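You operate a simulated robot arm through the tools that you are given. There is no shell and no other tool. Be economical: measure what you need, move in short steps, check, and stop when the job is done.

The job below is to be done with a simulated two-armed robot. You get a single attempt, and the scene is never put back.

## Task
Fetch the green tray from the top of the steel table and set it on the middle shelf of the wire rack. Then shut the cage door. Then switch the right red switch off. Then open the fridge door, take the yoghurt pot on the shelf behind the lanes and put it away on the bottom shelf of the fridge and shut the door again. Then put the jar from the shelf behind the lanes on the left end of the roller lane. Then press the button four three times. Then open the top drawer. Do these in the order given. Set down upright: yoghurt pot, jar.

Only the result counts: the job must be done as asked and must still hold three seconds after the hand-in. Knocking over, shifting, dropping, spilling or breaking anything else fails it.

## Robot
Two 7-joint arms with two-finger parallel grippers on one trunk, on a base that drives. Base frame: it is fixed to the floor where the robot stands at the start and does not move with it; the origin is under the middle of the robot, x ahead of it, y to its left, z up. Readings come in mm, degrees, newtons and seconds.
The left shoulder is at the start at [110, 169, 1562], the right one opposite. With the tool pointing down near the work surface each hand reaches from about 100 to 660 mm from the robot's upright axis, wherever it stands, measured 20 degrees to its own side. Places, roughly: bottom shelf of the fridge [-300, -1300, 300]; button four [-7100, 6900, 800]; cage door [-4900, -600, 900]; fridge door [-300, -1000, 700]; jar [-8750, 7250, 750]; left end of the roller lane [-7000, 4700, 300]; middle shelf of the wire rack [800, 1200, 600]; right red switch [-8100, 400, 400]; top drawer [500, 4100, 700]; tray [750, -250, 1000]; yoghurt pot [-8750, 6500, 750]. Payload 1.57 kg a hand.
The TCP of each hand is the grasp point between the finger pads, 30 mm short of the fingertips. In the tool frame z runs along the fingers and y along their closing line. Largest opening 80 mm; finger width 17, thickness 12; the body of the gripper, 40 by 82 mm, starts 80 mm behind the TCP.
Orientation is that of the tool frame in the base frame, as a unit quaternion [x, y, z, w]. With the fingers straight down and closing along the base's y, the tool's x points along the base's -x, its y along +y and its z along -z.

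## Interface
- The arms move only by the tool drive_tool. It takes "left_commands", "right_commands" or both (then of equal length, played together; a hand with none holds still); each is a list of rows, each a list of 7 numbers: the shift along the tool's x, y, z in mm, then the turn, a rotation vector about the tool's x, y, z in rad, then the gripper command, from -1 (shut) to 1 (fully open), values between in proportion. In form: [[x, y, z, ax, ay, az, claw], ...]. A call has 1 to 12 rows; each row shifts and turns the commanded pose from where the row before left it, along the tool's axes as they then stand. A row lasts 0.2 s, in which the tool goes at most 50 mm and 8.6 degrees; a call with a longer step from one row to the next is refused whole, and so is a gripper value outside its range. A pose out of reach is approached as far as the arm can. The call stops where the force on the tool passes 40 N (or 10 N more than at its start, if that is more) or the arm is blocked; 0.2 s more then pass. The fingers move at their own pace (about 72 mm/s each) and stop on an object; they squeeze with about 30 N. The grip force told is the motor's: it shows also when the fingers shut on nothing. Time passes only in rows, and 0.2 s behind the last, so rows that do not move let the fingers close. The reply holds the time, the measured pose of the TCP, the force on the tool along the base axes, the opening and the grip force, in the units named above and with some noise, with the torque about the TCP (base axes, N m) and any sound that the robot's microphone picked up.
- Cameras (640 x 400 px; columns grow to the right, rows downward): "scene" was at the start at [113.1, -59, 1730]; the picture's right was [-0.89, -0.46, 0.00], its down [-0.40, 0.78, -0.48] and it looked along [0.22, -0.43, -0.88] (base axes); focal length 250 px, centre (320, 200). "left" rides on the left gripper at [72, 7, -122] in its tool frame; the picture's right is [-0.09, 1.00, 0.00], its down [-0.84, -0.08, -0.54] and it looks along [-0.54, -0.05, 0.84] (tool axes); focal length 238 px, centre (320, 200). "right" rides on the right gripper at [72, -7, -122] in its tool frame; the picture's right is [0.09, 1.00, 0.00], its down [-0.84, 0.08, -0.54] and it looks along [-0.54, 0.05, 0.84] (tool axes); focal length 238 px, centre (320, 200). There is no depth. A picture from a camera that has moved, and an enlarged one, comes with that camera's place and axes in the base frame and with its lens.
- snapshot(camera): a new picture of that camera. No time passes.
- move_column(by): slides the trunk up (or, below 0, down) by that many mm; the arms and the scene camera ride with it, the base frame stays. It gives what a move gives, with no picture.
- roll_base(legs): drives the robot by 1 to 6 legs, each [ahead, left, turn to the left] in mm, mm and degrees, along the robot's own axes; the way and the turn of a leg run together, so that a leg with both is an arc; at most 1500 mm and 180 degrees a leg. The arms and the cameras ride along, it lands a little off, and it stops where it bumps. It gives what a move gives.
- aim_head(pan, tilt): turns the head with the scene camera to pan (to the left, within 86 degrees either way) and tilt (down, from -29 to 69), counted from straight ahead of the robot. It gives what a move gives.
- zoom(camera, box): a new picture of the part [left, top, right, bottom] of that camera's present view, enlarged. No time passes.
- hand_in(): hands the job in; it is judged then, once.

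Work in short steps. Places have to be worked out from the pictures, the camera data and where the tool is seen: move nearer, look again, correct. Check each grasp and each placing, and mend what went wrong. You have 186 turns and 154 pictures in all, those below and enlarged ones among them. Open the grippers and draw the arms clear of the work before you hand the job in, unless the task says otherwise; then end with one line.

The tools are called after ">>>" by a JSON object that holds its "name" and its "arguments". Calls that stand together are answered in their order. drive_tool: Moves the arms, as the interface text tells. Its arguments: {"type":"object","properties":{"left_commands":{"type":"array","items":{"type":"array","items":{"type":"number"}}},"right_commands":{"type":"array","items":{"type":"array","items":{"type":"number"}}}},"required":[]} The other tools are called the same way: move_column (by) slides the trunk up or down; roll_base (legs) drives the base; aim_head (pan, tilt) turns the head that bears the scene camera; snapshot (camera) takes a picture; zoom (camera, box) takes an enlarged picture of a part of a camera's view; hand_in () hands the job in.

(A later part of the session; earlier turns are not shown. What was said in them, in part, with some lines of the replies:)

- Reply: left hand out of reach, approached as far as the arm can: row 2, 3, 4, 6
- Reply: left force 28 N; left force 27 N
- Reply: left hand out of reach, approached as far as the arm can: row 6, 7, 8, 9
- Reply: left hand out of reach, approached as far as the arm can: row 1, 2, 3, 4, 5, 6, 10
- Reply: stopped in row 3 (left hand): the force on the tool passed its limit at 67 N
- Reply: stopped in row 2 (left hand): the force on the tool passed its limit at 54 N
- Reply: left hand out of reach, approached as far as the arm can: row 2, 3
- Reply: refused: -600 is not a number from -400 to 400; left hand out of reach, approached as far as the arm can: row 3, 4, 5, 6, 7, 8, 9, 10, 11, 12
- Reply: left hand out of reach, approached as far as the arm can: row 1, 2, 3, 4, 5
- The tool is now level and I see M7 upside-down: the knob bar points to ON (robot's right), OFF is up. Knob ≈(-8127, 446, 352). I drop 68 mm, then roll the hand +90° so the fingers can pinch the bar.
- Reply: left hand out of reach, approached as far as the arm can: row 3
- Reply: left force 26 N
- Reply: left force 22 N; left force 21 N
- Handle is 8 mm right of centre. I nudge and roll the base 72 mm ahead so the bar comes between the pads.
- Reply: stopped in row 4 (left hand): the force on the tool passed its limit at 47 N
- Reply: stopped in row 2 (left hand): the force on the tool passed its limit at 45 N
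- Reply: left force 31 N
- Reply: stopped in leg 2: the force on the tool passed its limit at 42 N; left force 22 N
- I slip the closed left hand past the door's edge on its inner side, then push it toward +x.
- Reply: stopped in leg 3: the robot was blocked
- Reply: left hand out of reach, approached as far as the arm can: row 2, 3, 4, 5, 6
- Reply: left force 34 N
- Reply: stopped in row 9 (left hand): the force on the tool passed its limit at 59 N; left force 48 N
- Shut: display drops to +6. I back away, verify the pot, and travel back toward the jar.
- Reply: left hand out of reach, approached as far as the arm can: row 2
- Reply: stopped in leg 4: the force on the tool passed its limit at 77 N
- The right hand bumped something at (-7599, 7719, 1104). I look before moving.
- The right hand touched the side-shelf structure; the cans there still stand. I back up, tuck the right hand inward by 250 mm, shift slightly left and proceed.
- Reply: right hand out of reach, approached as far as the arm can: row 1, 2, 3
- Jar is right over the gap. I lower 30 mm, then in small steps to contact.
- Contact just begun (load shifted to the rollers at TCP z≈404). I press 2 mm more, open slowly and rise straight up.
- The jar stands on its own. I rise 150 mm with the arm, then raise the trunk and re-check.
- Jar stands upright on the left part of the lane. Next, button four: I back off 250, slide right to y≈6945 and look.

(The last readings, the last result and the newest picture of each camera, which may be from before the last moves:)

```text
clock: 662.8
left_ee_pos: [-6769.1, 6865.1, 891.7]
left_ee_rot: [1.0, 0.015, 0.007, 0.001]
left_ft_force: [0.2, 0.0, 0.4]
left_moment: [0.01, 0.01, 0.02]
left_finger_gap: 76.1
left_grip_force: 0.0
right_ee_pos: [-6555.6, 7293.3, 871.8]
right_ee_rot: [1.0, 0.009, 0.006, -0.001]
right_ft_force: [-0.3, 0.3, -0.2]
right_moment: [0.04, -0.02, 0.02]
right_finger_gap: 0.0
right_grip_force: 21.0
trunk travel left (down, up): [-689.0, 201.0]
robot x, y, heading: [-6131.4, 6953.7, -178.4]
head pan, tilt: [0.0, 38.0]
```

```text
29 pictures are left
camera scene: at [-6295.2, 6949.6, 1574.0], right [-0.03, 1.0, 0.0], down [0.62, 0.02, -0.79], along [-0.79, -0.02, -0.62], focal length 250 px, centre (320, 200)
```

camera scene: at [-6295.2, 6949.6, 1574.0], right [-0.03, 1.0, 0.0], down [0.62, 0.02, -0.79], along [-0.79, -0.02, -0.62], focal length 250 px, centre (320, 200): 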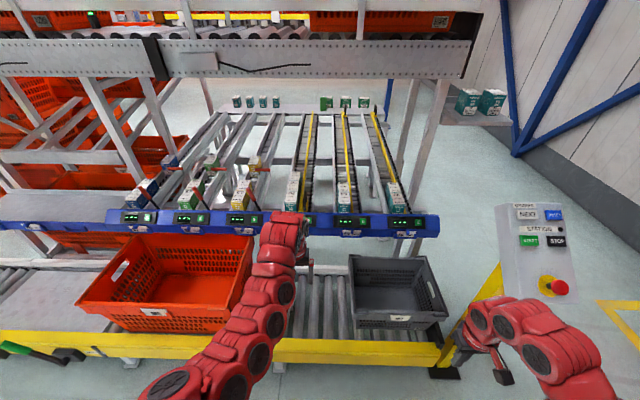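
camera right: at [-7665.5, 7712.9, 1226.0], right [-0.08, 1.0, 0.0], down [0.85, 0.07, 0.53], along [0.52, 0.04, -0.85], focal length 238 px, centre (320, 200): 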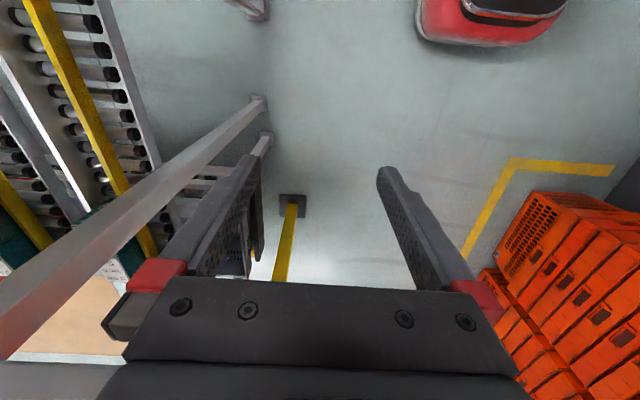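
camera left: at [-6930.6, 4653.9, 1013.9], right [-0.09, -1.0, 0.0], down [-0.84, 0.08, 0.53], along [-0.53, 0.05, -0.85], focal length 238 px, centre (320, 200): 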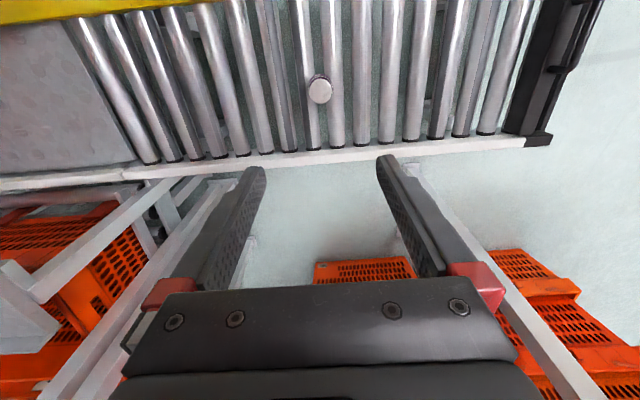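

The right elbow would come too near the station panel, so I'll press with the right hand instead: shift left 426, tuck the left arm, then look with the right camera.

>>> {"name": "roll_base", "arguments": {"legs": [[0, 426, -1.3]]}}

>>> {"name": "drive_tool", "arguments": {"left_commands": [[30, 30, 0, 0, 0, 0, -1], [30, 30, 0, 0, 0, 0, -1], [35, 30, 0, 0, 0, 0, -1], [35, 30, 0, 0, 0, 0, -1], [35, 20, 0, 0, 0, 0, -1], [35, 0, 0, 0, 0, 0, -1]]}}

>>> {"name": "roll_base", "arguments": {"legs": [[250, 0, 0]]}}

>>> {"name": "drive_tool", "arguments": {"right_commands": [[-40, 0, 0, 0, -0.11, 0, -1], [-40, 0, 0, 0, -0.11, 0, -1], [-30, 0, 0, 0, -0.11, 0, -1], [0, 0, 0, 0, -0.11, 0, -1], [0, 0, 0, 0, -0.11, 0, -1]]}}

>>> {"name": "snapshot", "arguments": {"camera": "right"}}

>>> {"name": "snapshot", "arguments": {"camera": "scene"}}

```text
clock: 665.4
left_ee_pos: [-6767.3, 6466.4, 890.5]
left_ee_rot: [1.0, 0.0, 0.008, 0.001]
left_ft_force: [0.1, -0.4, 0.0]
left_moment: [0.01, 0.01, 0.01]
left_finger_gap: 76.1
left_grip_force: 0.0
right_ee_pos: [-6540.9, 6887.5, 872.0]
right_ee_rot: [1.0, -0.007, 0.006, -0.001]
right_ft_force: [-0.4, 0.3, -0.3]
right_moment: [-0.01, 0.03, -0.02]
right_finger_gap: 0.2
right_grip_force: 20.9
trunk travel left (down, up): [-689.0, 201.0]
robot x, y, heading: [-6128.4, 6534.5, 179.7]
head pan, tilt: [0.0, 38.0]
```

```text
clock: 666.8
left_ee_pos: [-6579.1, 6335.8, 875.1]
left_ee_rot: [1.0, 0.0, 0.007, 0.001]
left_ft_force: [0.1, -0.4, -0.4]
left_moment: [0.01, 0.01, 0.03]
left_finger_gap: 0.0
left_grip_force: 21.7
left hand out of reach, approached as far as the arm can: row 2, 3
right_ee_pos: [-6539.4, 6886.8, 872.2]
right_ee_rot: [1.0, -0.006, 0.005, -0.001]
right_ft_force: [-0.2, 0.2, 0.1]
right_moment: [0.0, -0.02, 0.01]
right_finger_gap: 0.0
right_grip_force: 21.2
trunk travel left (down, up): [-689.0, 201.0]
robot x, y, heading: [-6128.8, 6538.3, 179.6]
head pan, tilt: [0.0, 38.0]
```

```text
clock: 668.6
left_ee_pos: [-6828.7, 6332.0, 874.7]
left_ee_rot: [1.0, 0.001, 0.007, 0.001]
left_ft_force: [0.3, 0.2, -0.5]
left_moment: [0.02, -0.02, 0.04]
left_finger_gap: 0.0
left_grip_force: 21.6
right_ee_pos: [-6791.4, 6885.7, 871.0]
right_ee_rot: [1.0, -0.003, 0.007, -0.001]
right_ft_force: [0.9, -0.2, -0.3]
right_moment: [0.02, 0.04, 0.02]
right_finger_gap: 0.0
right_grip_force: 21.7
trunk travel left (down, up): [-689.0, 201.0]
robot x, y, heading: [-6376.2, 6534.0, -180.0]
head pan, tilt: [0.0, 38.0]
```

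```text
clock: 669.8
left_ee_pos: [-6829.5, 6332.8, 874.0]
left_ee_rot: [1.0, 0.002, 0.007, 0.001]
left_ft_force: [0.2, -0.4, 0.5]
left_moment: [-0.03, 0.0, -0.01]
left_finger_gap: 0.0
left_grip_force: 21.6
right_ee_pos: [-6900.1, 6885.7, 880.9]
right_ee_rot: [0.964, -0.003, -0.266, 0.0]
right_ft_force: [0.1, -0.4, 0.1]
right_moment: [0.0, -0.01, -0.04]
right_finger_gap: 0.2
right_grip_force: 21.3
trunk travel left (down, up): [-689.0, 201.0]
robot x, y, heading: [-6377.0, 6539.6, -179.7]
head pan, tilt: [0.0, 38.0]
```

```text
28 pictures are left
camera right: at [-6773.7, 6890.2, 947.9], right [0.07, -1.0, -0.05], down [-0.44, -0.08, 0.89], along [-0.89, -0.04, -0.45], focal length 238 px, centre (320, 200)
```

right: 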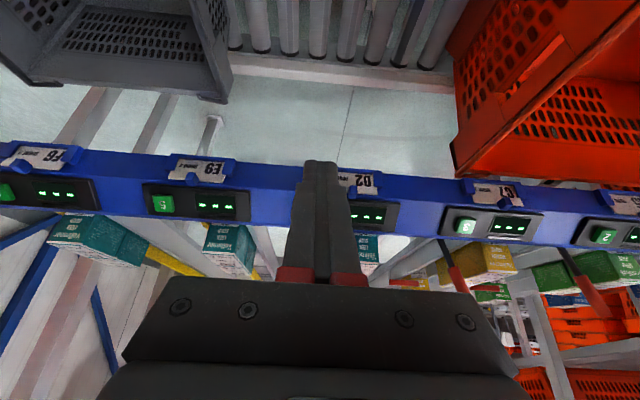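

```text
27 pictures are left
camera scene: at [-6539.3, 6535.7, 1574.1], right [0.0, 1.0, 0.0], down [0.62, 0.0, -0.79], along [-0.79, 0.0, -0.62], focal length 250 px, centre (320, 200)
```

scene: 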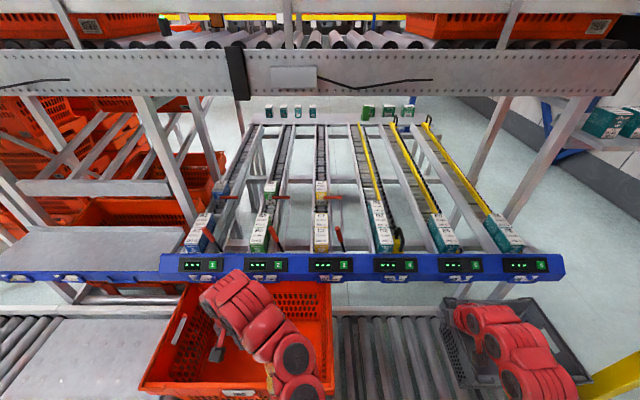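

Button 4 triangulates to (-7127, 6877, 795) on a face tilted ~27° upward. I tilt the right hand to ~60°, roll ahead 60, and bring the tip 25 mm in front of it.

>>> {"name": "drive_tool", "arguments": {"right_commands": [[0, 0, 0, 0, -0.127, 0, -1], [0, 0, 0, 0, -0.127, 0, -1], [0, 0, 0, 0, -0.127, 0, -1], [0, 0, 0, 0, -0.127, 0, -1]]}}

>>> {"name": "roll_base", "arguments": {"legs": [[60, 0, 0]]}}

>>> {"name": "drive_tool", "arguments": {"right_commands": [[-5, 5, 35, 0, 0, 0, -1], [-4, 4, 35, 0, 0, 0, -1], [0, 0, 35, 0, 0, 0, -1]]}}

>>> {"name": "snapshot", "arguments": {"camera": "right"}}

>>> {"name": "zoom", "arguments": {"camera": "scene", "box": [330, 220, 490, 320]}}

```text
clock: 670.8
left_ee_pos: [-6829.7, 6333.5, 874.6]
left_ee_rot: [1.0, 0.001, 0.008, 0.001]
left_ft_force: [-0.3, 0.4, -0.8]
left_moment: [-0.04, -0.01, -0.01]
left_finger_gap: 0.2
left_grip_force: 21.5
right_ee_pos: [-6900.7, 6886.9, 880.1]
right_ee_rot: [0.866, -0.003, -0.5, -0.003]
right_ft_force: [0.2, 0.5, 0.3]
right_moment: [0.02, -0.04, 0.02]
right_finger_gap: 0.2
right_grip_force: 21.5
trunk travel left (down, up): [-689.0, 201.0]
robot x, y, heading: [-6378.7, 6538.1, -179.8]
head pan, tilt: [0.0, 38.0]
```

```text
clock: 671.8
left_ee_pos: [-6889.5, 6331.3, 873.4]
left_ee_rot: [1.0, 0.003, 0.007, 0.001]
left_ft_force: [-0.1, -0.3, 0.0]
left_moment: [-0.01, -0.04, 0.01]
left_finger_gap: 0.0
left_grip_force: 21.1
right_ee_pos: [-6961.5, 6885.0, 880.5]
right_ee_rot: [0.866, -0.002, -0.499, -0.002]
right_ft_force: [-0.2, 0.6, 0.1]
right_moment: [-0.01, -0.02, -0.01]
right_finger_gap: 0.2
right_grip_force: 21.1
trunk travel left (down, up): [-689.0, 201.0]
robot x, y, heading: [-6434.8, 6537.5, -180.0]
head pan, tilt: [0.0, 38.0]
```

```text
clock: 672.6
left_ee_pos: [-6889.4, 6332.6, 873.9]
left_ee_rot: [1.0, 0.003, 0.007, 0.0]
left_ft_force: [0.0, 0.6, 0.5]
left_moment: [0.01, -0.02, -0.02]
left_finger_gap: 0.0
left_grip_force: 21.3
right_ee_pos: [-7056.9, 6878.0, 836.0]
right_ee_rot: [0.867, -0.002, -0.499, -0.002]
right_ft_force: [0.2, 0.1, 0.0]
right_moment: [0.0, -0.03, -0.02]
right_finger_gap: 0.0
right_grip_force: 21.4
trunk travel left (down, up): [-689.0, 201.0]
robot x, y, heading: [-6434.2, 6535.0, -180.1]
head pan, tilt: [0.0, 38.0]
```

```text
26 pictures are left
camera right: at [-6913.5, 6882.4, 834.4], right [0.04, -1.0, -0.08], down [0.05, -0.08, 1.0], along [-1.0, -0.04, 0.04], focal length 238 px, centre (320, 200)
```

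right: 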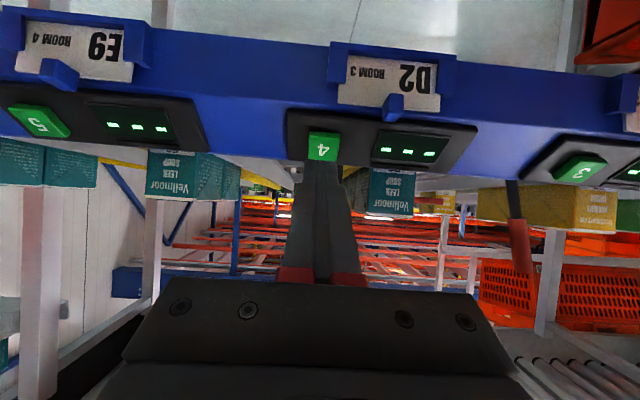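

```text
4.00 times, centred on (410, 270) of scene
camera zoom: at [-6599.6, 6536.1, 1574.0], right [0.0, 1.0, 0.0], down [0.62, 0.0, -0.79], along [-0.79, 0.0, -0.62], focal length 1000 px, centre (-40, -80)
```

zoom: 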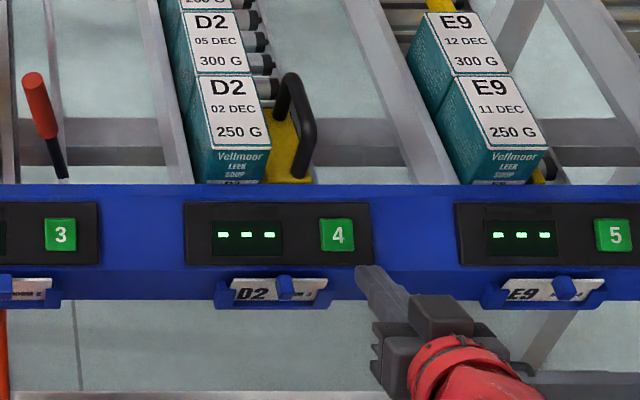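

The tip is 54 mm from the button, exactly along the tool axis. I advance 46 mm, then small steps and watch the force.

>>> {"name": "drive_tool", "arguments": {"right_commands": [[0, 3, 26, 0, 0, 0, -1], [0, 0, 20, 0, 0, 0, -1], [0, 0, 4, 0, 0, 0, -1]]}}

>>> {"name": "drive_tool", "arguments": {"right_commands": [[0, 0, 3, 0, 0, 0, -1], [0, 0, 3, 0, 0, 0, -1]]}}

>>> {"name": "zoom", "arguments": {"camera": "scene", "box": [370, 220, 490, 300]}}

```text
clock: 673.4
left_ee_pos: [-6888.6, 6331.0, 873.6]
left_ee_rot: [1.0, 0.002, 0.007, 0.0]
left_ft_force: [0.5, -0.2, -0.3]
left_moment: [-0.05, 0.0, 0.01]
left_finger_gap: 0.2
left_grip_force: 20.9
right_ee_pos: [-7099.6, 6875.5, 811.3]
right_ee_rot: [0.866, -0.002, -0.499, -0.002]
right_ft_force: [0.1, 0.2, -0.1]
right_moment: [-0.01, 0.02, 0.01]
right_finger_gap: 0.0
right_grip_force: 21.0
trunk travel left (down, up): [-689.0, 201.0]
robot x, y, heading: [-6436.6, 6535.4, -179.8]
head pan, tilt: [0.0, 38.0]
```

```text
clock: 674.0
left_ee_pos: [-6888.9, 6332.3, 874.1]
left_ee_rot: [1.0, 0.002, 0.007, 0.002]
left_ft_force: [0.0, 0.3, -0.1]
left_moment: [-0.01, -0.02, 0.02]
left_finger_gap: 0.1
left_grip_force: 21.3
right_ee_pos: [-7103.7, 6874.5, 808.5]
right_ee_rot: [0.866, -0.002, -0.5, -0.002]
right_ft_force: [3.6, 0.4, 0.3]
right_moment: [-0.01, -0.05, -0.01]
right_finger_gap: 0.0
right_grip_force: 21.0
trunk travel left (down, up): [-689.0, 201.0]
robot x, y, heading: [-6433.5, 6535.7, -179.9]
head pan, tilt: [0.0, 38.0]
heard: click
```

```text
5.00 times, centred on (430, 260) of scene
camera zoom: at [-6598.6, 6535.8, 1574.1], right [0.0, 1.0, 0.0], down [0.62, 0.0, -0.79], along [-0.79, 0.0, -0.62], focal length 1250 px, centre (-230, -100)
```

zoom: 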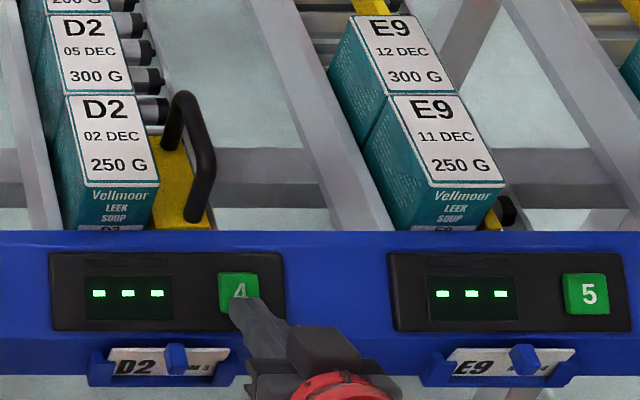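

Click heard: first press. I retract 16 mm and press again by the same amount.

>>> {"name": "drive_tool", "arguments": {"right_commands": [[0, 0, -16, 0, 0, 0, -1], [0, 0, 0, 0, 0, 0, -1]]}}

>>> {"name": "drive_tool", "arguments": {"right_commands": [[0, 0, 10, 0, 0, 0, -1], [0, 0, 3, 0, 0, 0, -1], [0, 0, 3, 0, 0, 0, -1]]}}

>>> {"name": "drive_tool", "arguments": {"right_commands": [[0, 0, -16, 0, 0, 0, -1], [0, 0, 0, 0, 0, 0, -1]]}}

```text
clock: 674.6
left_ee_pos: [-6889.5, 6331.7, 874.5]
left_ee_rot: [1.0, 0.002, 0.007, 0.001]
left_ft_force: [-1.0, 0.3, 0.4]
left_moment: [-0.02, -0.02, 0.01]
left_finger_gap: 0.0
left_grip_force: 21.6
right_ee_pos: [-7088.8, 6875.6, 815.1]
right_ee_rot: [0.866, -0.002, -0.5, -0.002]
right_ft_force: [0.2, 0.7, -0.7]
right_moment: [0.01, -0.01, -0.04]
right_finger_gap: 0.0
right_grip_force: 21.3
trunk travel left (down, up): [-689.0, 201.0]
robot x, y, heading: [-6437.4, 6538.7, -179.9]
head pan, tilt: [0.0, 38.0]
```

```text
clock: 675.4
left_ee_pos: [-6888.8, 6331.6, 874.2]
left_ee_rot: [1.0, 0.002, 0.007, 0.001]
left_ft_force: [-0.6, 1.4, -0.9]
left_moment: [-0.03, 0.01, -0.01]
left_finger_gap: 0.0
left_grip_force: 20.8
right_ee_pos: [-7103.5, 6873.5, 807.0]
right_ee_rot: [0.867, -0.003, -0.499, -0.002]
right_ft_force: [3.7, 0.4, -0.2]
right_moment: [0.04, -0.03, 0.01]
right_finger_gap: 0.0
right_grip_force: 21.1
trunk travel left (down, up): [-689.0, 201.0]
robot x, y, heading: [-6436.2, 6533.1, -180.0]
head pan, tilt: [0.0, 38.0]
heard: click
```

```text
clock: 676.0
left_ee_pos: [-6888.3, 6331.8, 874.2]
left_ee_rot: [1.0, 0.002, 0.007, 0.001]
left_ft_force: [-0.2, -0.3, 0.3]
left_moment: [-0.03, -0.02, 0.0]
left_finger_gap: 0.0
left_grip_force: 21.3
right_ee_pos: [-7091.4, 6874.0, 816.1]
right_ee_rot: [0.867, -0.003, -0.499, -0.003]
right_ft_force: [-0.3, 0.0, -0.9]
right_moment: [0.01, 0.01, 0.02]
right_finger_gap: 0.3
right_grip_force: 21.1
trunk travel left (down, up): [-689.0, 201.0]
robot x, y, heading: [-6435.1, 6540.1, -180.0]
head pan, tilt: [0.0, 38.0]
```

Second click. Third and last press, then withdraw.

>>> {"name": "drive_tool", "arguments": {"right_commands": [[0, 0, 10, 0, 0, 0, -1], [0, 0, 3, 0, 0, 0, -1], [0, 0, 3, 0, 0, 0, -1]]}}

>>> {"name": "drive_tool", "arguments": {"right_commands": [[0, 0, -25, 0, 0, 0, -1], [0, 0, -45, 0, 0, 0, -1], [0, 0, -45, 0, 0, 0, -1]]}}

>>> {"name": "zoom", "arguments": {"camera": "scene", "box": [370, 220, 490, 300]}}

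```text
clock: 676.8
left_ee_pos: [-6887.0, 6332.0, 873.9]
left_ee_rot: [1.0, 0.003, 0.007, 0.001]
left_ft_force: [-0.5, 0.5, 0.0]
left_moment: [0.01, 0.0, 0.01]
left_finger_gap: 0.1
left_grip_force: 21.4
right_ee_pos: [-7102.7, 6874.6, 808.2]
right_ee_rot: [0.867, -0.002, -0.499, -0.002]
right_ft_force: [4.9, 0.9, 0.7]
right_moment: [0.01, -0.11, 0.0]
right_finger_gap: 0.1
right_grip_force: 20.9
trunk travel left (down, up): [-689.0, 201.0]
robot x, y, heading: [-6435.1, 6538.7, -179.7]
head pan, tilt: [0.0, 38.0]
heard: click
```

```text
clock: 677.6
left_ee_pos: [-6887.6, 6332.0, 874.5]
left_ee_rot: [1.0, 0.004, 0.006, 0.001]
left_ft_force: [0.3, 0.1, 0.3]
left_moment: [0.01, 0.02, 0.03]
left_finger_gap: 0.0
left_grip_force: 21.4
right_ee_pos: [-7002.7, 6874.5, 865.8]
right_ee_rot: [0.867, -0.003, -0.499, -0.002]
right_ft_force: [0.9, 0.5, 0.7]
right_moment: [-0.02, 0.0, 0.02]
right_finger_gap: 0.0
right_grip_force: 20.5
trunk travel left (down, up): [-689.0, 201.0]
robot x, y, heading: [-6431.7, 6534.8, -179.9]
head pan, tilt: [0.0, 38.0]
```

```text
5.00 times, centred on (430, 260) of scene
camera zoom: at [-6598.0, 6535.4, 1574.2], right [0.0, 1.0, 0.0], down [0.62, 0.0, -0.79], along [-0.79, 0.0, -0.62], focal length 1250 px, centre (-230, -100)
```

zoom: 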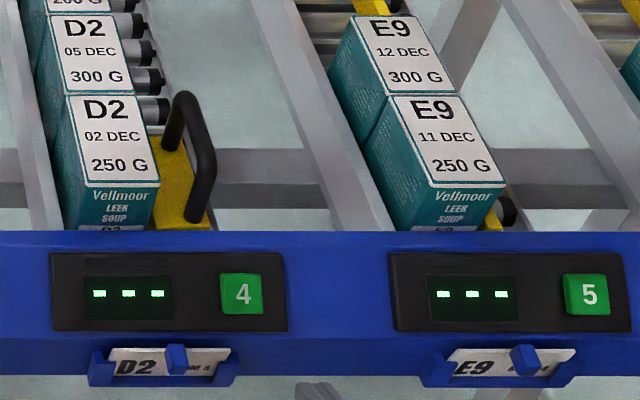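

All three clicks heard and the button reads normal. Last: the top drawer at the fitters' bench. I back out and drive to about (-3500, 4200), facing +x.

>>> {"name": "roll_base", "arguments": {"legs": [[-600, 0, 0], [0, 0, 135], [1500, 0, 0], [1500, 0, 0], [300, 0, 0], [0, 0, 45]]}}

>>> {"name": "aim_head", "arguments": {"pan": 0, "tilt": 12}}

>>> {"name": "snapshot", "arguments": {"camera": "scene"}}

```text
clock: 704.1
left_ee_pos: [-3041.5, 4500.1, 874.5]
left_ee_rot: [-0.008, 1.0, 0.001, -0.007]
left_ft_force: [-0.4, 0.8, 0.1]
left_moment: [-0.02, 0.01, 0.0]
left_finger_gap: 0.0
left_grip_force: 21.7
right_ee_pos: [-2919.5, 3960.6, 866.5]
right_ee_rot: [-0.003, 0.866, 0.001, 0.5]
right_ft_force: [0.0, -0.7, 0.0]
right_moment: [0.01, -0.01, 0.01]
right_finger_gap: 0.0
right_grip_force: 21.5
trunk travel left (down, up): [-689.0, 201.0]
robot x, y, heading: [-3488.8, 4291.1, 0.5]
head pan, tilt: [0.0, 38.0]
```

```text
clock: 705.0
left_ee_pos: [-3040.2, 4500.4, 873.7]
left_ee_rot: [-0.008, 1.0, 0.001, -0.006]
left_ft_force: [0.7, -0.5, -0.3]
left_moment: [0.01, 0.03, -0.02]
left_finger_gap: 0.0
left_grip_force: 21.4
right_ee_pos: [-2919.6, 3960.7, 866.0]
right_ee_rot: [-0.002, 0.866, 0.0, 0.499]
right_ft_force: [-0.5, 0.4, 0.2]
right_moment: [-0.03, 0.0, 0.0]
right_finger_gap: 0.0
right_grip_force: 21.3
trunk travel left (down, up): [-689.0, 201.0]
robot x, y, heading: [-3492.8, 4291.4, 0.9]
head pan, tilt: [0.0, 12.0]
```

```text
22 pictures are left
camera scene: at [-3315.5, 4292.2, 1615.4], right [0.01, -1.0, 0.0], down [-0.21, 0.0, -0.98], along [0.98, 0.01, -0.21], focal length 250 px, centre (320, 200)
```

scene: 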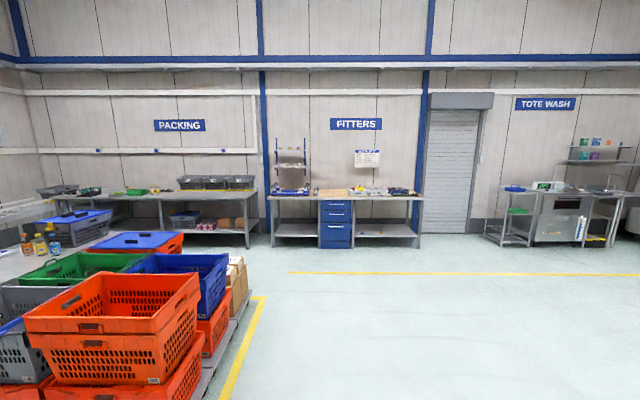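

The drawer unit is under the FITTERS bench, front ≈(490, 4070). I drive to x≈-600 with the left hand lined up.

>>> {"name": "roll_base", "arguments": {"legs": [[1450, -215, -0.9], [1450, -215, 0]]}}

>>> {"name": "aim_head", "arguments": {"pan": 10, "tilt": 32}}

>>> {"name": "snapshot", "arguments": {"camera": "scene"}}

```text
clock: 719.1
left_ee_pos: [-150.5, 4128.9, 874.0]
left_ee_rot: [-0.024, 1.0, 0.001, -0.007]
left_ft_force: [-0.3, -1.0, 0.2]
left_moment: [0.02, 0.01, -0.02]
left_finger_gap: 0.0
left_grip_force: 20.7
right_ee_pos: [-12.7, 3592.1, 866.2]
right_ee_rot: [-0.016, 0.867, 0.008, 0.499]
right_ft_force: [-0.3, 0.1, -0.8]
right_moment: [0.0, -0.02, 0.01]
right_finger_gap: 0.0
right_grip_force: 21.2
trunk travel left (down, up): [-689.0, 201.0]
robot x, y, heading: [-595.1, 3900.3, 2.4]
head pan, tilt: [0.0, 12.0]
```

```text
clock: 720.0
left_ee_pos: [-151.6, 4128.2, 874.2]
left_ee_rot: [-0.023, 1.0, 0.001, -0.007]
left_ft_force: [1.1, 0.0, -0.4]
left_moment: [-0.01, -0.01, 0.01]
left_finger_gap: 0.0
left_grip_force: 21.0
right_ee_pos: [-13.3, 3592.2, 864.6]
right_ee_rot: [-0.017, 0.866, 0.008, 0.499]
right_ft_force: [-0.6, 0.1, -0.8]
right_moment: [0.01, -0.04, -0.02]
right_finger_gap: 0.0
right_grip_force: 21.3
trunk travel left (down, up): [-689.0, 201.0]
robot x, y, heading: [-594.1, 3903.1, 2.6]
head pan, tilt: [10.0, 32.0]
```

```text
21 pictures are left
camera scene: at [-424.6, 3925.8, 1583.4], right [0.22, -0.98, 0.0], down [-0.52, -0.12, -0.85], along [0.83, 0.18, -0.53], focal length 250 px, centre (320, 200)
```

scene: 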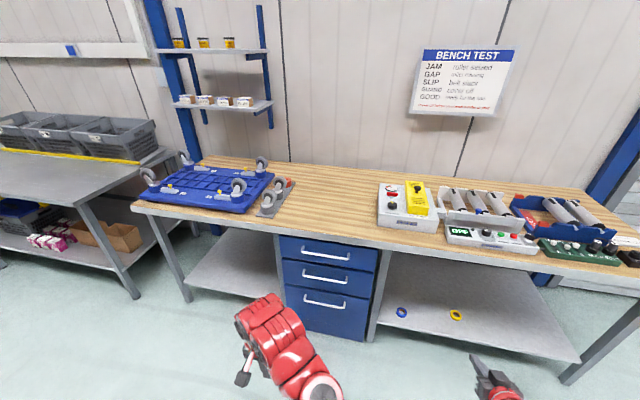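

>>> {"name": "zoom", "arguments": {"camera": "scene", "box": [260, 220, 400, 350]}}

```text
3.08 times, centred on (330, 285) of scene
camera zoom: at [-424.6, 3925.8, 1583.4], right [0.22, -0.98, 0.0], down [-0.52, -0.12, -0.85], along [0.83, 0.18, -0.53], focal length 769 px, centre (289, -62)
```

zoom: 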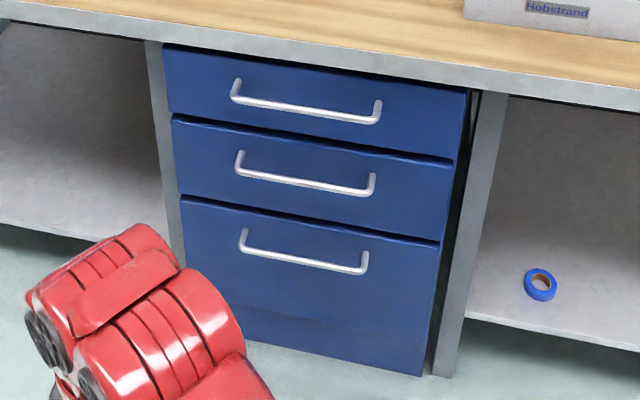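

Top drawer's bar handle ≈(455, 4088, 705), horizontal. I'll pinch it with the left hand level and rolled 90°. First I extend and tilt the hand.

>>> {"name": "drive_tool", "arguments": {"left_commands": [[-45, -8, 0, 0, 0, 0, -1], [-45, -8, 0, 0, 0, 0, -1], [-45, -8, 0, 0, 0, 0, -1], [-45, -8, 0, 0, 0, 0, -1], [-20, 0, 0, 0, -0.13, 0, 0], [0, 0, 0, 0, -0.13, 0, 0], [0, 0, 0, 0, -0.13, 0, 0], [0, 0, 0, 0, -0.13, 0, 0], [0, 0, 0, 0, -0.13, 0, 0], [0, 0, 0, 0, -0.13, 0, 0], [0, 0, 0, 0, -0.13, 0, 0], [0, 0, 0, 0, -0.13, 0, 0]]}}

>>> {"name": "drive_tool", "arguments": {"left_commands": [[0, 0, 0, 0, -0.132, 0, 0.3], [0, 0, 0, 0, -0.132, 0, 0.3], [0, 0, 0, 0, -0.132, 0, 0.3], [0, 0, 0, 0, -0.132, 0, 0.3]]}}

>>> {"name": "drive_tool", "arguments": {"left_commands": [[0, 0, 0, 0, 0, 0.1309, 0.3], [0, 0, 0, 0, 0, 0.1309, 0.3], [0, 0, 0, 0, 0, 0.1309, 0.3], [0, 0, 0, 0, 0, 0.1309, 0.3], [0, 0, 0, 0, 0, 0.1309, 0.3], [0, 0, 0, 0, 0, 0.1309, 0.3], [0, 0, 0, 0, 0, 0.1309, 0.3], [0, 0, 0, 0, 0, 0.1309, 0.3], [0, 0, 0, 0, 0, 0.1309, 0.3], [0, 0, 0, 0, 0, 0.1309, 0.3], [0, 0, 0, 0, 0, 0.1309, 0.3], [0, 0, 0, 0, 0, 0.1309, 0.3]]}}

>>> {"name": "move_column", "arguments": {"by": -170}}

>>> {"name": "snapshot", "arguments": {"camera": "left"}}

>>> {"name": "zoom", "arguments": {"camera": "scene", "box": [220, 200, 420, 370]}}

```text
clock: 722.5
left_ee_pos: [49.7, 4106.5, 872.1]
left_ee_rot: [-0.02, 0.87, 0.012, 0.493]
left_ft_force: [-0.5, 0.3, -0.6]
left_moment: [0.01, -0.01, 0.0]
left_finger_gap: 39.9
left_grip_force: 0.1
right_ee_pos: [-12.3, 3592.4, 866.0]
right_ee_rot: [-0.017, 0.866, 0.009, 0.499]
right_ft_force: [-0.8, 0.6, -0.7]
right_moment: [0.0, 0.02, 0.02]
right_finger_gap: 0.0
right_grip_force: 21.3
trunk travel left (down, up): [-689.0, 201.0]
robot x, y, heading: [-592.6, 3903.1, 2.5]
head pan, tilt: [10.0, 32.0]
```

```text
clock: 723.5
left_ee_pos: [50.2, 4106.4, 871.6]
left_ee_rot: [-0.017, 0.712, 0.017, 0.702]
left_ft_force: [0.1, -0.6, 0.2]
left_moment: [-0.01, -0.02, -0.01]
left_finger_gap: 51.7
left_grip_force: 0.1
right_ee_pos: [-11.7, 3592.9, 865.7]
right_ee_rot: [-0.018, 0.866, 0.009, 0.499]
right_ft_force: [0.2, -0.2, 0.2]
right_moment: [-0.02, -0.01, 0.01]
right_finger_gap: 0.1
right_grip_force: 21.0
trunk travel left (down, up): [-689.0, 201.0]
robot x, y, heading: [-592.2, 3905.1, 2.5]
head pan, tilt: [10.0, 32.0]
```

```text
clock: 726.1
left_ee_pos: [50.2, 4107.0, 871.4]
left_ee_rot: [0.492, 0.515, 0.509, 0.482]
left_ft_force: [-0.7, -0.3, -0.2]
left_moment: [0.0, -0.03, 0.02]
left_finger_gap: 52.2
left_grip_force: 0.0
right_ee_pos: [-12.7, 3590.9, 865.6]
right_ee_rot: [-0.017, 0.866, 0.008, 0.5]
right_ft_force: [0.7, -0.8, 0.6]
right_moment: [-0.01, -0.02, 0.0]
right_finger_gap: 0.0
right_grip_force: 21.6
trunk travel left (down, up): [-689.0, 201.0]
robot x, y, heading: [-596.0, 3904.7, 2.7]
head pan, tilt: [10.0, 32.0]
```

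```text
clock: 728.1
left_ee_pos: [50.0, 4106.9, 701.8]
left_ee_rot: [0.492, 0.517, 0.508, 0.482]
left_ft_force: [-0.8, 0.3, 0.3]
left_moment: [-0.02, -0.02, 0.02]
left_finger_gap: 51.8
left_grip_force: 0.1
right_ee_pos: [-12.4, 3590.7, 695.8]
right_ee_rot: [-0.017, 0.866, 0.008, 0.5]
right_ft_force: [0.5, 0.2, -0.1]
right_moment: [0.0, -0.03, 0.02]
right_finger_gap: 0.0
right_grip_force: 21.7
trunk travel left (down, up): [-519.0, 371.0]
robot x, y, heading: [-593.0, 3903.9, 2.5]
head pan, tilt: [10.0, 32.0]
```

```text
19 pictures are left
camera left: at [-75.9, 4172.3, 710.8], right [0.02, -0.09, 1.0], down [-0.5, -0.86, -0.07], along [0.86, -0.5, -0.06], focal length 238 px, centre (320, 200)
```

left: 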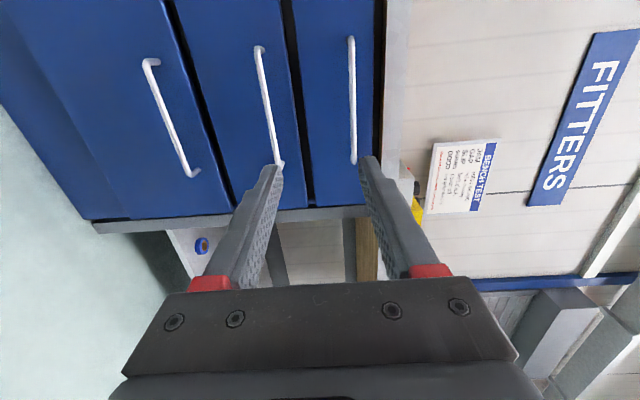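

```text
2.35 times, centred on (320, 285) of scene
camera zoom: at [-424.8, 3925.9, 1413.4], right [0.22, -0.98, 0.0], down [-0.52, -0.12, -0.85], along [0.83, 0.19, -0.53], focal length 588 px, centre (320, 0)
```

zoom: 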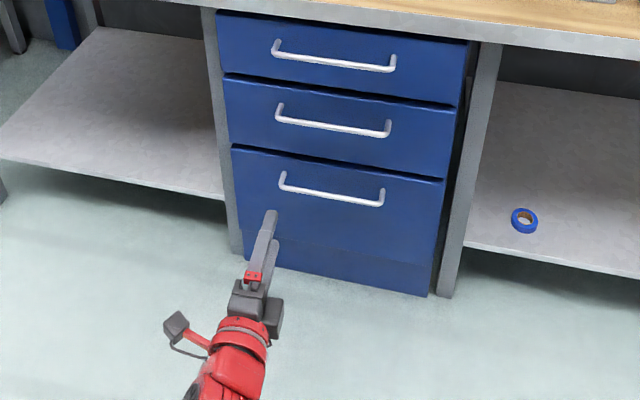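

Triangulated handle: (412, 4098, 761). I raise 59, roll ahead 260 and check alignment.

>>> {"name": "move_column", "arguments": {"by": 59}}

>>> {"name": "roll_base", "arguments": {"legs": [[260, -15, -2]]}}

>>> {"name": "snapshot", "arguments": {"camera": "left"}}

```text
clock: 729.1
left_ee_pos: [50.1, 4105.3, 760.6]
left_ee_rot: [0.491, 0.516, 0.508, 0.484]
left_ft_force: [0.4, -0.3, 0.6]
left_moment: [0.0, 0.01, -0.03]
left_finger_gap: 52.0
left_grip_force: 0.1
right_ee_pos: [-12.0, 3591.5, 754.9]
right_ee_rot: [-0.017, 0.866, 0.009, 0.5]
right_ft_force: [0.4, -0.3, -0.4]
right_moment: [0.03, -0.01, 0.03]
right_finger_gap: 0.0
right_grip_force: 21.3
trunk travel left (down, up): [-578.0, 312.0]
robot x, y, heading: [-598.0, 3905.6, 2.5]
head pan, tilt: [10.0, 32.0]
```

```text
clock: 730.9
left_ee_pos: [311.5, 4077.8, 761.0]
left_ee_rot: [0.501, 0.508, 0.5, 0.491]
left_ft_force: [0.2, -0.3, -0.5]
left_moment: [0.02, -0.02, -0.03]
left_finger_gap: 52.0
left_grip_force: 0.1
right_ee_pos: [233.1, 3567.6, 754.2]
right_ee_rot: [-0.003, 0.866, 0.001, 0.499]
right_ft_force: [-0.4, -0.3, 0.2]
right_moment: [0.0, -0.02, -0.01]
right_finger_gap: 0.0
right_grip_force: 20.8
trunk travel left (down, up): [-578.0, 312.0]
robot x, y, heading: [-339.2, 3895.9, 0.8]
head pan, tilt: [10.0, 32.0]
```

```text
17 pictures are left
camera left: at [187.5, 4148.8, 769.2], right [0.02, -0.09, 1.0], down [-0.53, -0.85, -0.07], along [0.85, -0.52, -0.07], focal length 238 px, centre (320, 200)
```

left: 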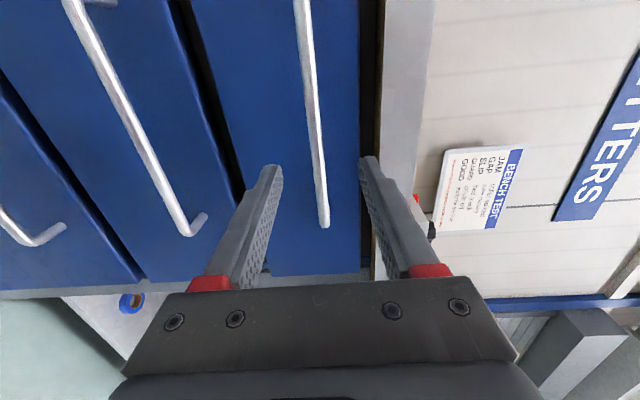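

The bar runs between the fingers. I advance 50 mm and check depth.

>>> {"name": "drive_tool", "arguments": {"left_commands": [[0, 0, 20, 0, 0, 0, 0.3], [0, 0, 20, 0, 0, 0, 0.3], [0, 0, 10, 0, 0, 0, 0.3]]}}

>>> {"name": "snapshot", "arguments": {"camera": "left"}}

```text
clock: 731.7
left_ee_pos: [361.0, 4079.3, 757.9]
left_ee_rot: [0.5, 0.508, 0.502, 0.49]
left_ft_force: [0.0, -0.2, -0.2]
left_moment: [0.0, 0.01, 0.0]
left_finger_gap: 52.1
left_grip_force: 0.1
right_ee_pos: [232.2, 3565.9, 754.3]
right_ee_rot: [-0.003, 0.866, 0.001, 0.5]
right_ft_force: [0.3, 0.1, -0.2]
right_moment: [-0.03, 0.0, -0.01]
right_finger_gap: 0.0
right_grip_force: 21.8
trunk travel left (down, up): [-578.0, 312.0]
robot x, y, heading: [-341.6, 3897.5, 0.7]
head pan, tilt: [10.0, 32.0]
```

```text
16 pictures are left
camera left: at [238.0, 4150.0, 767.6], right [0.02, -0.09, 1.0], down [-0.53, -0.85, -0.07], along [0.85, -0.52, -0.07], focal length 238 px, centre (320, 200)
```

left: 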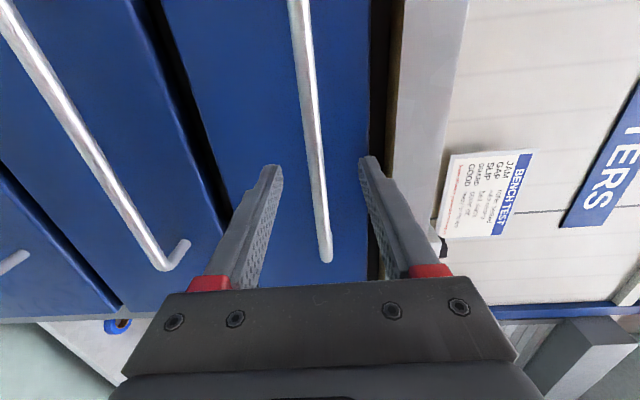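

Handle at x≈385. I advance 19 mm and close on it.

>>> {"name": "drive_tool", "arguments": {"left_commands": [[0, 0, 10, 0, 0, 0, 0.3], [0, 0, 9, 0, 0, 0, 0.3], [0, 0, 0, 0, 0, 0, -1], [0, 0, 0, 0, 0, 0, -1], [0, 0, 0, 0, 0, 0, -1]]}}

>>> {"name": "snapshot", "arguments": {"camera": "left"}}

```text
clock: 732.9
left_ee_pos: [378.2, 4080.4, 755.9]
left_ee_rot: [0.501, 0.51, 0.5, 0.489]
left_ft_force: [-5.1, -2.2, -16.9]
left_moment: [-0.06, 0.35, 0.1]
left_finger_gap: 11.7
left_grip_force: 28.7
right_ee_pos: [232.5, 3566.6, 753.6]
right_ee_rot: [-0.004, 0.867, 0.001, 0.498]
right_ft_force: [-0.3, 0.3, -0.3]
right_moment: [-0.01, 0.0, 0.04]
right_finger_gap: 0.0
right_grip_force: 21.2
trunk travel left (down, up): [-578.0, 312.0]
robot x, y, heading: [-342.0, 3895.0, 0.6]
head pan, tilt: [10.0, 32.0]
```

```text
15 pictures are left
camera left: at [255.8, 4150.4, 765.3], right [0.02, -0.09, 1.0], down [-0.53, -0.85, -0.07], along [0.85, -0.52, -0.07], focal length 238 px, centre (320, 200)
```

left: 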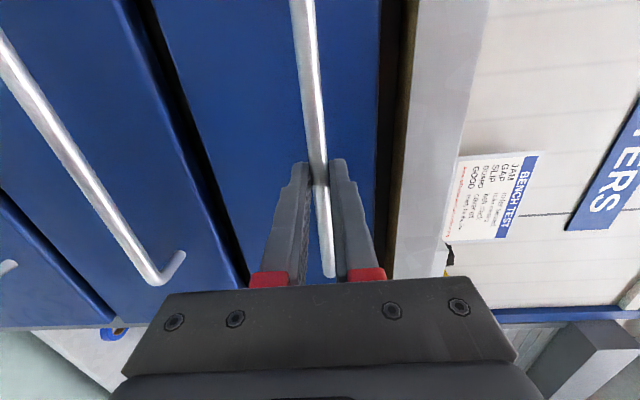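

Gripped. I pull straight back with the arm first.

>>> {"name": "drive_tool", "arguments": {"left_commands": [[0, 0, -10, 0, 0, 0, -1], [0, 0, -20, 0, 0, 0, -1], [0, 0, -25, 0, 0, 0, -1], [0, 0, -25, 0, 0, 0, -1]]}}

>>> {"name": "roll_base", "arguments": {"legs": [[-200, 0, 0]]}}

>>> {"name": "snapshot", "arguments": {"camera": "scene"}}

```text
clock: 733.9
left_ee_pos: [299.6, 4080.1, 756.6]
left_ee_rot: [0.501, 0.511, 0.5, 0.488]
left_ft_force: [-2.0, 8.5, -29.6]
left_moment: [0.0, 0.64, 0.77]
left_finger_gap: 11.8
left_grip_force: 29.0
right_ee_pos: [233.7, 3567.6, 754.1]
right_ee_rot: [-0.003, 0.867, 0.0, 0.498]
right_ft_force: [0.1, 0.2, 0.1]
right_moment: [-0.02, -0.02, 0.01]
right_finger_gap: 0.0
right_grip_force: 21.3
trunk travel left (down, up): [-578.0, 312.0]
robot x, y, heading: [-340.0, 3899.2, 0.9]
head pan, tilt: [10.0, 32.0]
```

```text
clock: 735.4
left_ee_pos: [135.3, 4076.3, 756.4]
left_ee_rot: [0.502, 0.511, 0.5, 0.488]
left_ft_force: [-3.2, -1.3, -14.7]
left_moment: [-0.07, 0.35, 0.84]
left_finger_gap: 11.9
left_grip_force: 29.7
right_ee_pos: [69.6, 3562.5, 754.2]
right_ee_rot: [-0.002, 0.867, 0.001, 0.498]
right_ft_force: [0.4, 1.0, 0.6]
right_moment: [-0.01, 0.03, 0.01]
right_finger_gap: 0.2
right_grip_force: 21.3
trunk travel left (down, up): [-578.0, 312.0]
robot x, y, heading: [-503.3, 3893.3, 0.8]
head pan, tilt: [10.0, 32.0]
stopped in leg 1: the force on the tool passed its limit at 42 N (the readings are from after the stop); the commanded pose is now the measured one
```

```text
14 pictures are left
camera scene: at [-331.8, 3911.7, 1472.3], right [0.19, -0.98, 0.0], down [-0.52, -0.1, -0.85], along [0.83, 0.16, -0.53], focal length 250 px, centre (320, 200)
```

scene: 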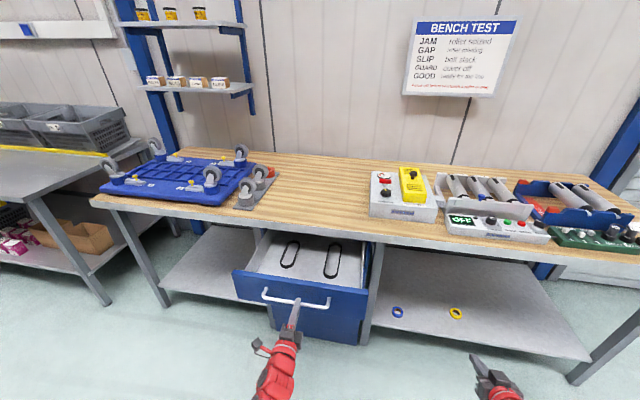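

Drawer pulled out 243 mm. I test whether it's at its end stop with a gentle extra pull.

>>> {"name": "drive_tool", "arguments": {"left_commands": [[0, 0, -8, 0, 0, 0, -1], [0, 0, -8, 0, 0, 0, -1], [0, 0, -8, 0, 0, 0, -1], [0, 0, -8, 0, 0, 0, -1]]}}

```text
clock: 736.4
left_ee_pos: [105.7, 4077.3, 755.8]
left_ee_rot: [0.501, 0.512, 0.498, 0.488]
left_ft_force: [-2.3, 4.9, -25.0]
left_moment: [-0.07, 0.54, -0.03]
left_finger_gap: 11.9
left_grip_force: 29.1
right_ee_pos: [70.9, 3565.0, 753.7]
right_ee_rot: [-0.002, 0.868, -0.001, 0.497]
right_ft_force: [-0.4, 0.9, -0.4]
right_moment: [0.03, 0.03, -0.01]
right_finger_gap: 0.0
right_grip_force: 21.4
trunk travel left (down, up): [-578.0, 312.0]
robot x, y, heading: [-503.6, 3895.6, 0.9]
head pan, tilt: [10.0, 32.0]
```

It still moves (now 273 mm). I relieve the vertical load by 2 mm and pull on until the stop.

>>> {"name": "drive_tool", "arguments": {"left_commands": [[0, -2, -12, 0, 0, 0, -1], [0, 0, -15, 0, 0, 0, -1], [0, 0, -15, 0, 0, 0, -1], [0, 0, -15, 0, 0, 0, -1], [0, 0, -15, 0, 0, 0, -1], [0, 0, -15, 0, 0, 0, -1]]}}

>>> {"name": "zoom", "arguments": {"camera": "scene", "box": [200, 200, 400, 370]}}

```text
clock: 737.3
left_ee_pos: [55.7, 4076.2, 755.9]
left_ee_rot: [0.502, 0.512, 0.499, 0.487]
left_ft_force: [14.1, 6.7, -13.6]
left_moment: [0.01, 0.32, 0.83]
left_finger_gap: 11.9
left_grip_force: 29.1
right_ee_pos: [72.0, 3565.2, 752.2]
right_ee_rot: [-0.001, 0.867, -0.001, 0.499]
right_ft_force: [-0.3, -1.4, -0.1]
right_moment: [0.05, 0.0, 0.0]
right_finger_gap: 0.0
right_grip_force: 21.7
trunk travel left (down, up): [-578.0, 312.0]
robot x, y, heading: [-500.3, 3895.4, 0.6]
head pan, tilt: [10.0, 32.0]
stopped in row 4 (left hand): the force on the tool passed its limit at 64 N (the readings are from after the stop); the commanded pose is now the measured one
```

```text
2.35 times, centred on (300, 285) of scene
camera zoom: at [-327.5, 3912.1, 1472.1], right [0.19, -0.98, 0.0], down [-0.52, -0.1, -0.85], along [0.83, 0.16, -0.53], focal length 588 px, centre (367, 0)
```

zoom: 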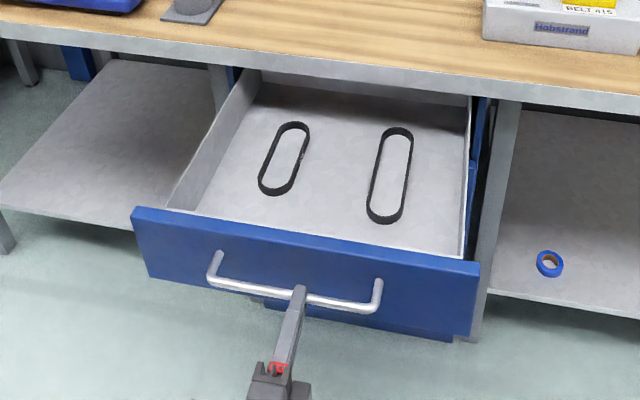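

The drawer is out 322 mm, at its end stop (64 N). I release, withdraw and back the robot away.

>>> {"name": "drive_tool", "arguments": {"left_commands": [[0, 0, 0, 0, 0, 0, 0.2], [0, 0, 0, 0, 0, 0, 0.6], [0, 0, 0, 0, 0, 0, 0.6], [0, 0, -15, 0, 0, 0, 0.6], [0, 0, -30, 0, 0, 0, 0.6]]}}

>>> {"name": "roll_base", "arguments": {"legs": [[-500, 0, 0]]}}

>>> {"name": "drive_tool", "arguments": {"left_commands": [[0, 0, 0, 0, 0, 0, 1], [0, 0, 0, 0, 0, 0, 1]], "right_commands": [[0, 0, 0, 0, 0, 0, 1], [0, 0, 0, 0, 0, 0, 1]]}}

>>> {"name": "zoom", "arguments": {"camera": "scene", "box": [200, 130, 440, 330]}}

```text
clock: 738.5
left_ee_pos: [7.2, 4074.5, 759.4]
left_ee_rot: [0.5, 0.509, 0.5, 0.49]
left_ft_force: [-0.2, -1.1, 0.9]
left_moment: [-0.04, 0.01, 0.01]
left_finger_gap: 63.8
left_grip_force: 0.0
right_ee_pos: [68.8, 3564.2, 755.6]
right_ee_rot: [-0.002, 0.866, 0.001, 0.5]
right_ft_force: [-0.2, -0.1, 1.2]
right_moment: [-0.04, -0.01, -0.04]
right_finger_gap: 0.3
right_grip_force: 21.2
trunk travel left (down, up): [-578.0, 312.0]
robot x, y, heading: [-499.1, 3892.9, 0.6]
head pan, tilt: [10.0, 32.0]
```

```text
clock: 741.5
left_ee_pos: [-494.6, 4068.0, 760.0]
left_ee_rot: [0.5, 0.51, 0.501, 0.489]
left_ft_force: [-0.3, -0.1, -0.1]
left_moment: [-0.01, 0.0, -0.02]
left_finger_gap: 63.7
left_grip_force: 0.1
right_ee_pos: [-431.6, 3558.6, 755.3]
right_ee_rot: [-0.004, 0.867, 0.001, 0.499]
right_ft_force: [1.1, -0.1, -0.2]
right_moment: [0.0, 0.0, 0.0]
right_finger_gap: 0.0
right_grip_force: 21.2
trunk travel left (down, up): [-578.0, 312.0]
robot x, y, heading: [-1005.5, 3888.5, 0.9]
head pan, tilt: [10.0, 32.0]
```

```text
clock: 742.1
left_ee_pos: [-494.0, 4069.4, 759.8]
left_ee_rot: [0.499, 0.51, 0.502, 0.489]
left_ft_force: [0.4, -0.1, -0.7]
left_moment: [-0.02, 0.0, 0.0]
left_finger_gap: 79.9
left_grip_force: 0.1
right_ee_pos: [-430.7, 3559.3, 754.8]
right_ee_rot: [-0.004, 0.867, 0.002, 0.498]
right_ft_force: [-0.4, -0.6, -0.9]
right_moment: [0.0, 0.02, 0.01]
right_finger_gap: 79.7
right_grip_force: 0.5
trunk travel left (down, up): [-578.0, 312.0]
robot x, y, heading: [-1001.2, 3888.2, 1.0]
head pan, tilt: [10.0, 32.0]
```

```text
2.00 times, centred on (320, 230) of scene
camera zoom: at [-832.9, 3905.4, 1472.3], right [0.19, -0.98, 0.0], down [-0.52, -0.1, -0.85], along [0.83, 0.16, -0.53], focal length 500 px, centre (320, 140)
```

zoom: 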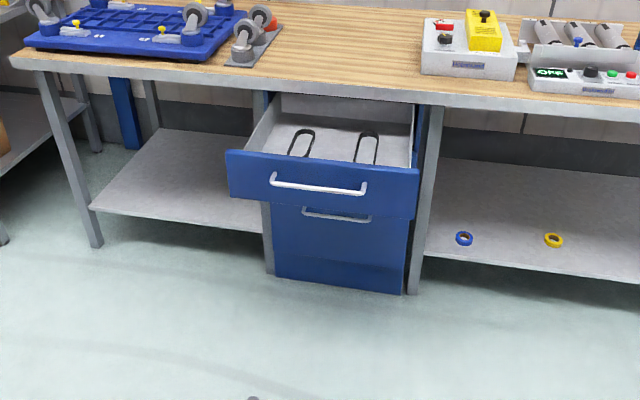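

The drawer stays open. I turn around for a last distant check of the jar and the cage door.

>>> {"name": "roll_base", "arguments": {"legs": [[-500, 0, 0], [0, 0, 175]]}}

>>> {"name": "aim_head", "arguments": {"pan": 0, "tilt": 12}}

>>> {"name": "zoom", "arguments": {"camera": "scene", "box": [260, 150, 400, 240]}}

>>> {"name": "aim_head", "arguments": {"pan": 50, "tilt": 12}}

>>> {"name": "zoom", "arguments": {"camera": "scene", "box": [200, 100, 440, 260]}}

```text
clock: 752.3
left_ee_pos: [-2015.2, 3716.8, 759.4]
left_ee_rot: [-0.502, 0.509, 0.497, -0.493]
left_ft_force: [-0.8, 0.2, 0.7]
left_moment: [0.0, 0.0, 0.0]
left_finger_gap: 80.1
left_grip_force: 0.1
right_ee_pos: [-2062.4, 4228.6, 754.7]
right_ee_rot: [0.867, -0.011, -0.499, -0.007]
right_ft_force: [0.9, -0.1, 0.0]
right_moment: [0.02, -0.02, 0.01]
right_finger_gap: 80.0
right_grip_force: 0.0
trunk travel left (down, up): [-578.0, 312.0]
robot x, y, heading: [-1497.6, 3877.3, 178.8]
head pan, tilt: [10.0, 32.0]
```

```text
clock: 753.1
left_ee_pos: [-2015.2, 3717.0, 759.1]
left_ee_rot: [-0.501, 0.508, 0.498, -0.493]
left_ft_force: [-0.3, 0.5, 0.1]
left_moment: [-0.04, 0.0, 0.02]
left_finger_gap: 80.0
left_grip_force: 0.0
right_ee_pos: [-2061.5, 4227.1, 755.2]
right_ee_rot: [0.867, -0.011, -0.499, -0.007]
right_ft_force: [0.0, -0.1, 1.1]
right_moment: [0.02, 0.01, 0.0]
right_finger_gap: 79.9
right_grip_force: 0.0
trunk travel left (down, up): [-578.0, 312.0]
robot x, y, heading: [-1497.0, 3881.1, 179.1]
head pan, tilt: [0.0, 12.0]
```

```text
4.44 times, centred on (330, 195) of scene
camera zoom: at [-1670.7, 3883.1, 1504.4], right [0.02, 1.0, 0.0], down [0.21, 0.0, -0.98], along [-0.98, 0.02, -0.21], focal length 1111 px, centre (276, 222)
```

zoom: 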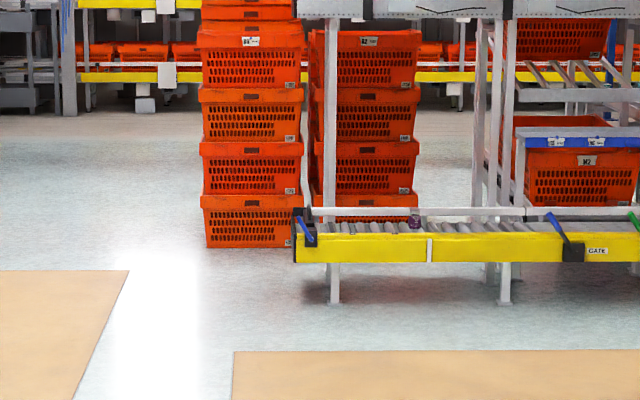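

```text
clock: 754.3
left_ee_pos: [-2015.6, 3716.9, 759.4]
left_ee_rot: [-0.502, 0.508, 0.497, -0.492]
left_ft_force: [0.1, 0.5, -0.1]
left_moment: [-0.01, -0.02, -0.01]
left_finger_gap: 79.8
left_grip_force: 0.0
right_ee_pos: [-2061.7, 4229.7, 755.0]
right_ee_rot: [0.867, -0.011, -0.499, -0.007]
right_ft_force: [-0.2, -0.2, 0.7]
right_moment: [-0.01, 0.01, -0.03]
right_finger_gap: 80.1
right_grip_force: 0.1
trunk travel left (down, up): [-578.0, 312.0]
robot x, y, heading: [-1501.7, 3880.6, 179.2]
head pan, tilt: [50.0, 12.0]
```

```text
2.50 times, centred on (320, 180) of scene
camera zoom: at [-1638.7, 3811.3, 1504.5], right [-0.75, 0.66, 0.0], down [0.14, 0.16, -0.98], along [-0.64, -0.74, -0.21], focal length 625 px, centre (320, 250)
```

zoom: 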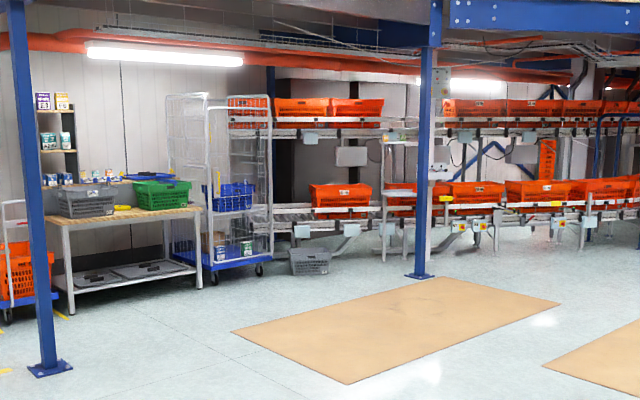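

The cage is shut. The jar needs a closer look to be sure it stands.

>>> {"name": "aim_head", "arguments": {"pan": 0, "tilt": 12}}

>>> {"name": "zoom", "arguments": {"camera": "scene", "box": [340, 188, 364, 203]}}

```text
clock: 755.5
left_ee_pos: [-2015.5, 3716.1, 759.5]
left_ee_rot: [-0.502, 0.508, 0.497, -0.492]
left_ft_force: [-0.3, 0.0, -0.2]
left_moment: [0.02, -0.01, 0.01]
left_finger_gap: 79.9
left_grip_force: 0.0
right_ee_pos: [-2061.6, 4228.6, 754.7]
right_ee_rot: [0.867, -0.011, -0.499, -0.007]
right_ft_force: [-0.5, 0.1, -0.3]
right_moment: [0.02, 0.0, 0.0]
right_finger_gap: 80.0
right_grip_force: 0.1
trunk travel left (down, up): [-578.0, 312.0]
robot x, y, heading: [-1500.3, 3881.6, 179.0]
head pan, tilt: [0.0, 12.0]
```

```text
16.00 times, centred on (352, 196) of scene
camera zoom: at [-1670.7, 3883.1, 1504.5], right [0.02, 1.0, 0.0], down [0.21, 0.0, -0.98], along [-0.98, 0.02, -0.21], focal length 3999 px, centre (-192, 272)
```

zoom: 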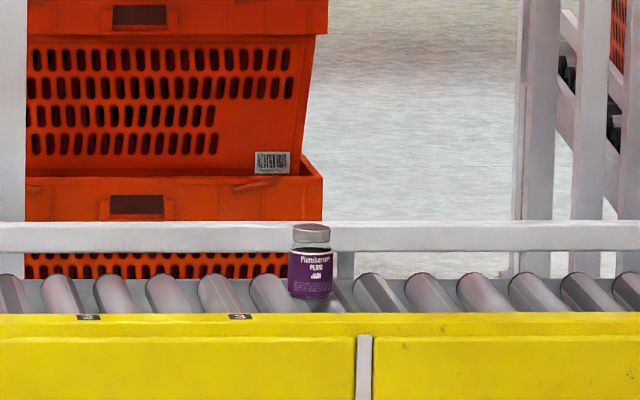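

The jar stands upright on the left section of the roller lane. Everything checks out and the arms are clear with the grippers open, so I hand in.

>>> {"name": "hand_in", "arguments": {}}

```text
The job is handed in.
```

The job is handed in with every step done in the order you gave. While I carried the jar round, the right hand knocked the side shelf at the end of the lanes. Nothing there fell.
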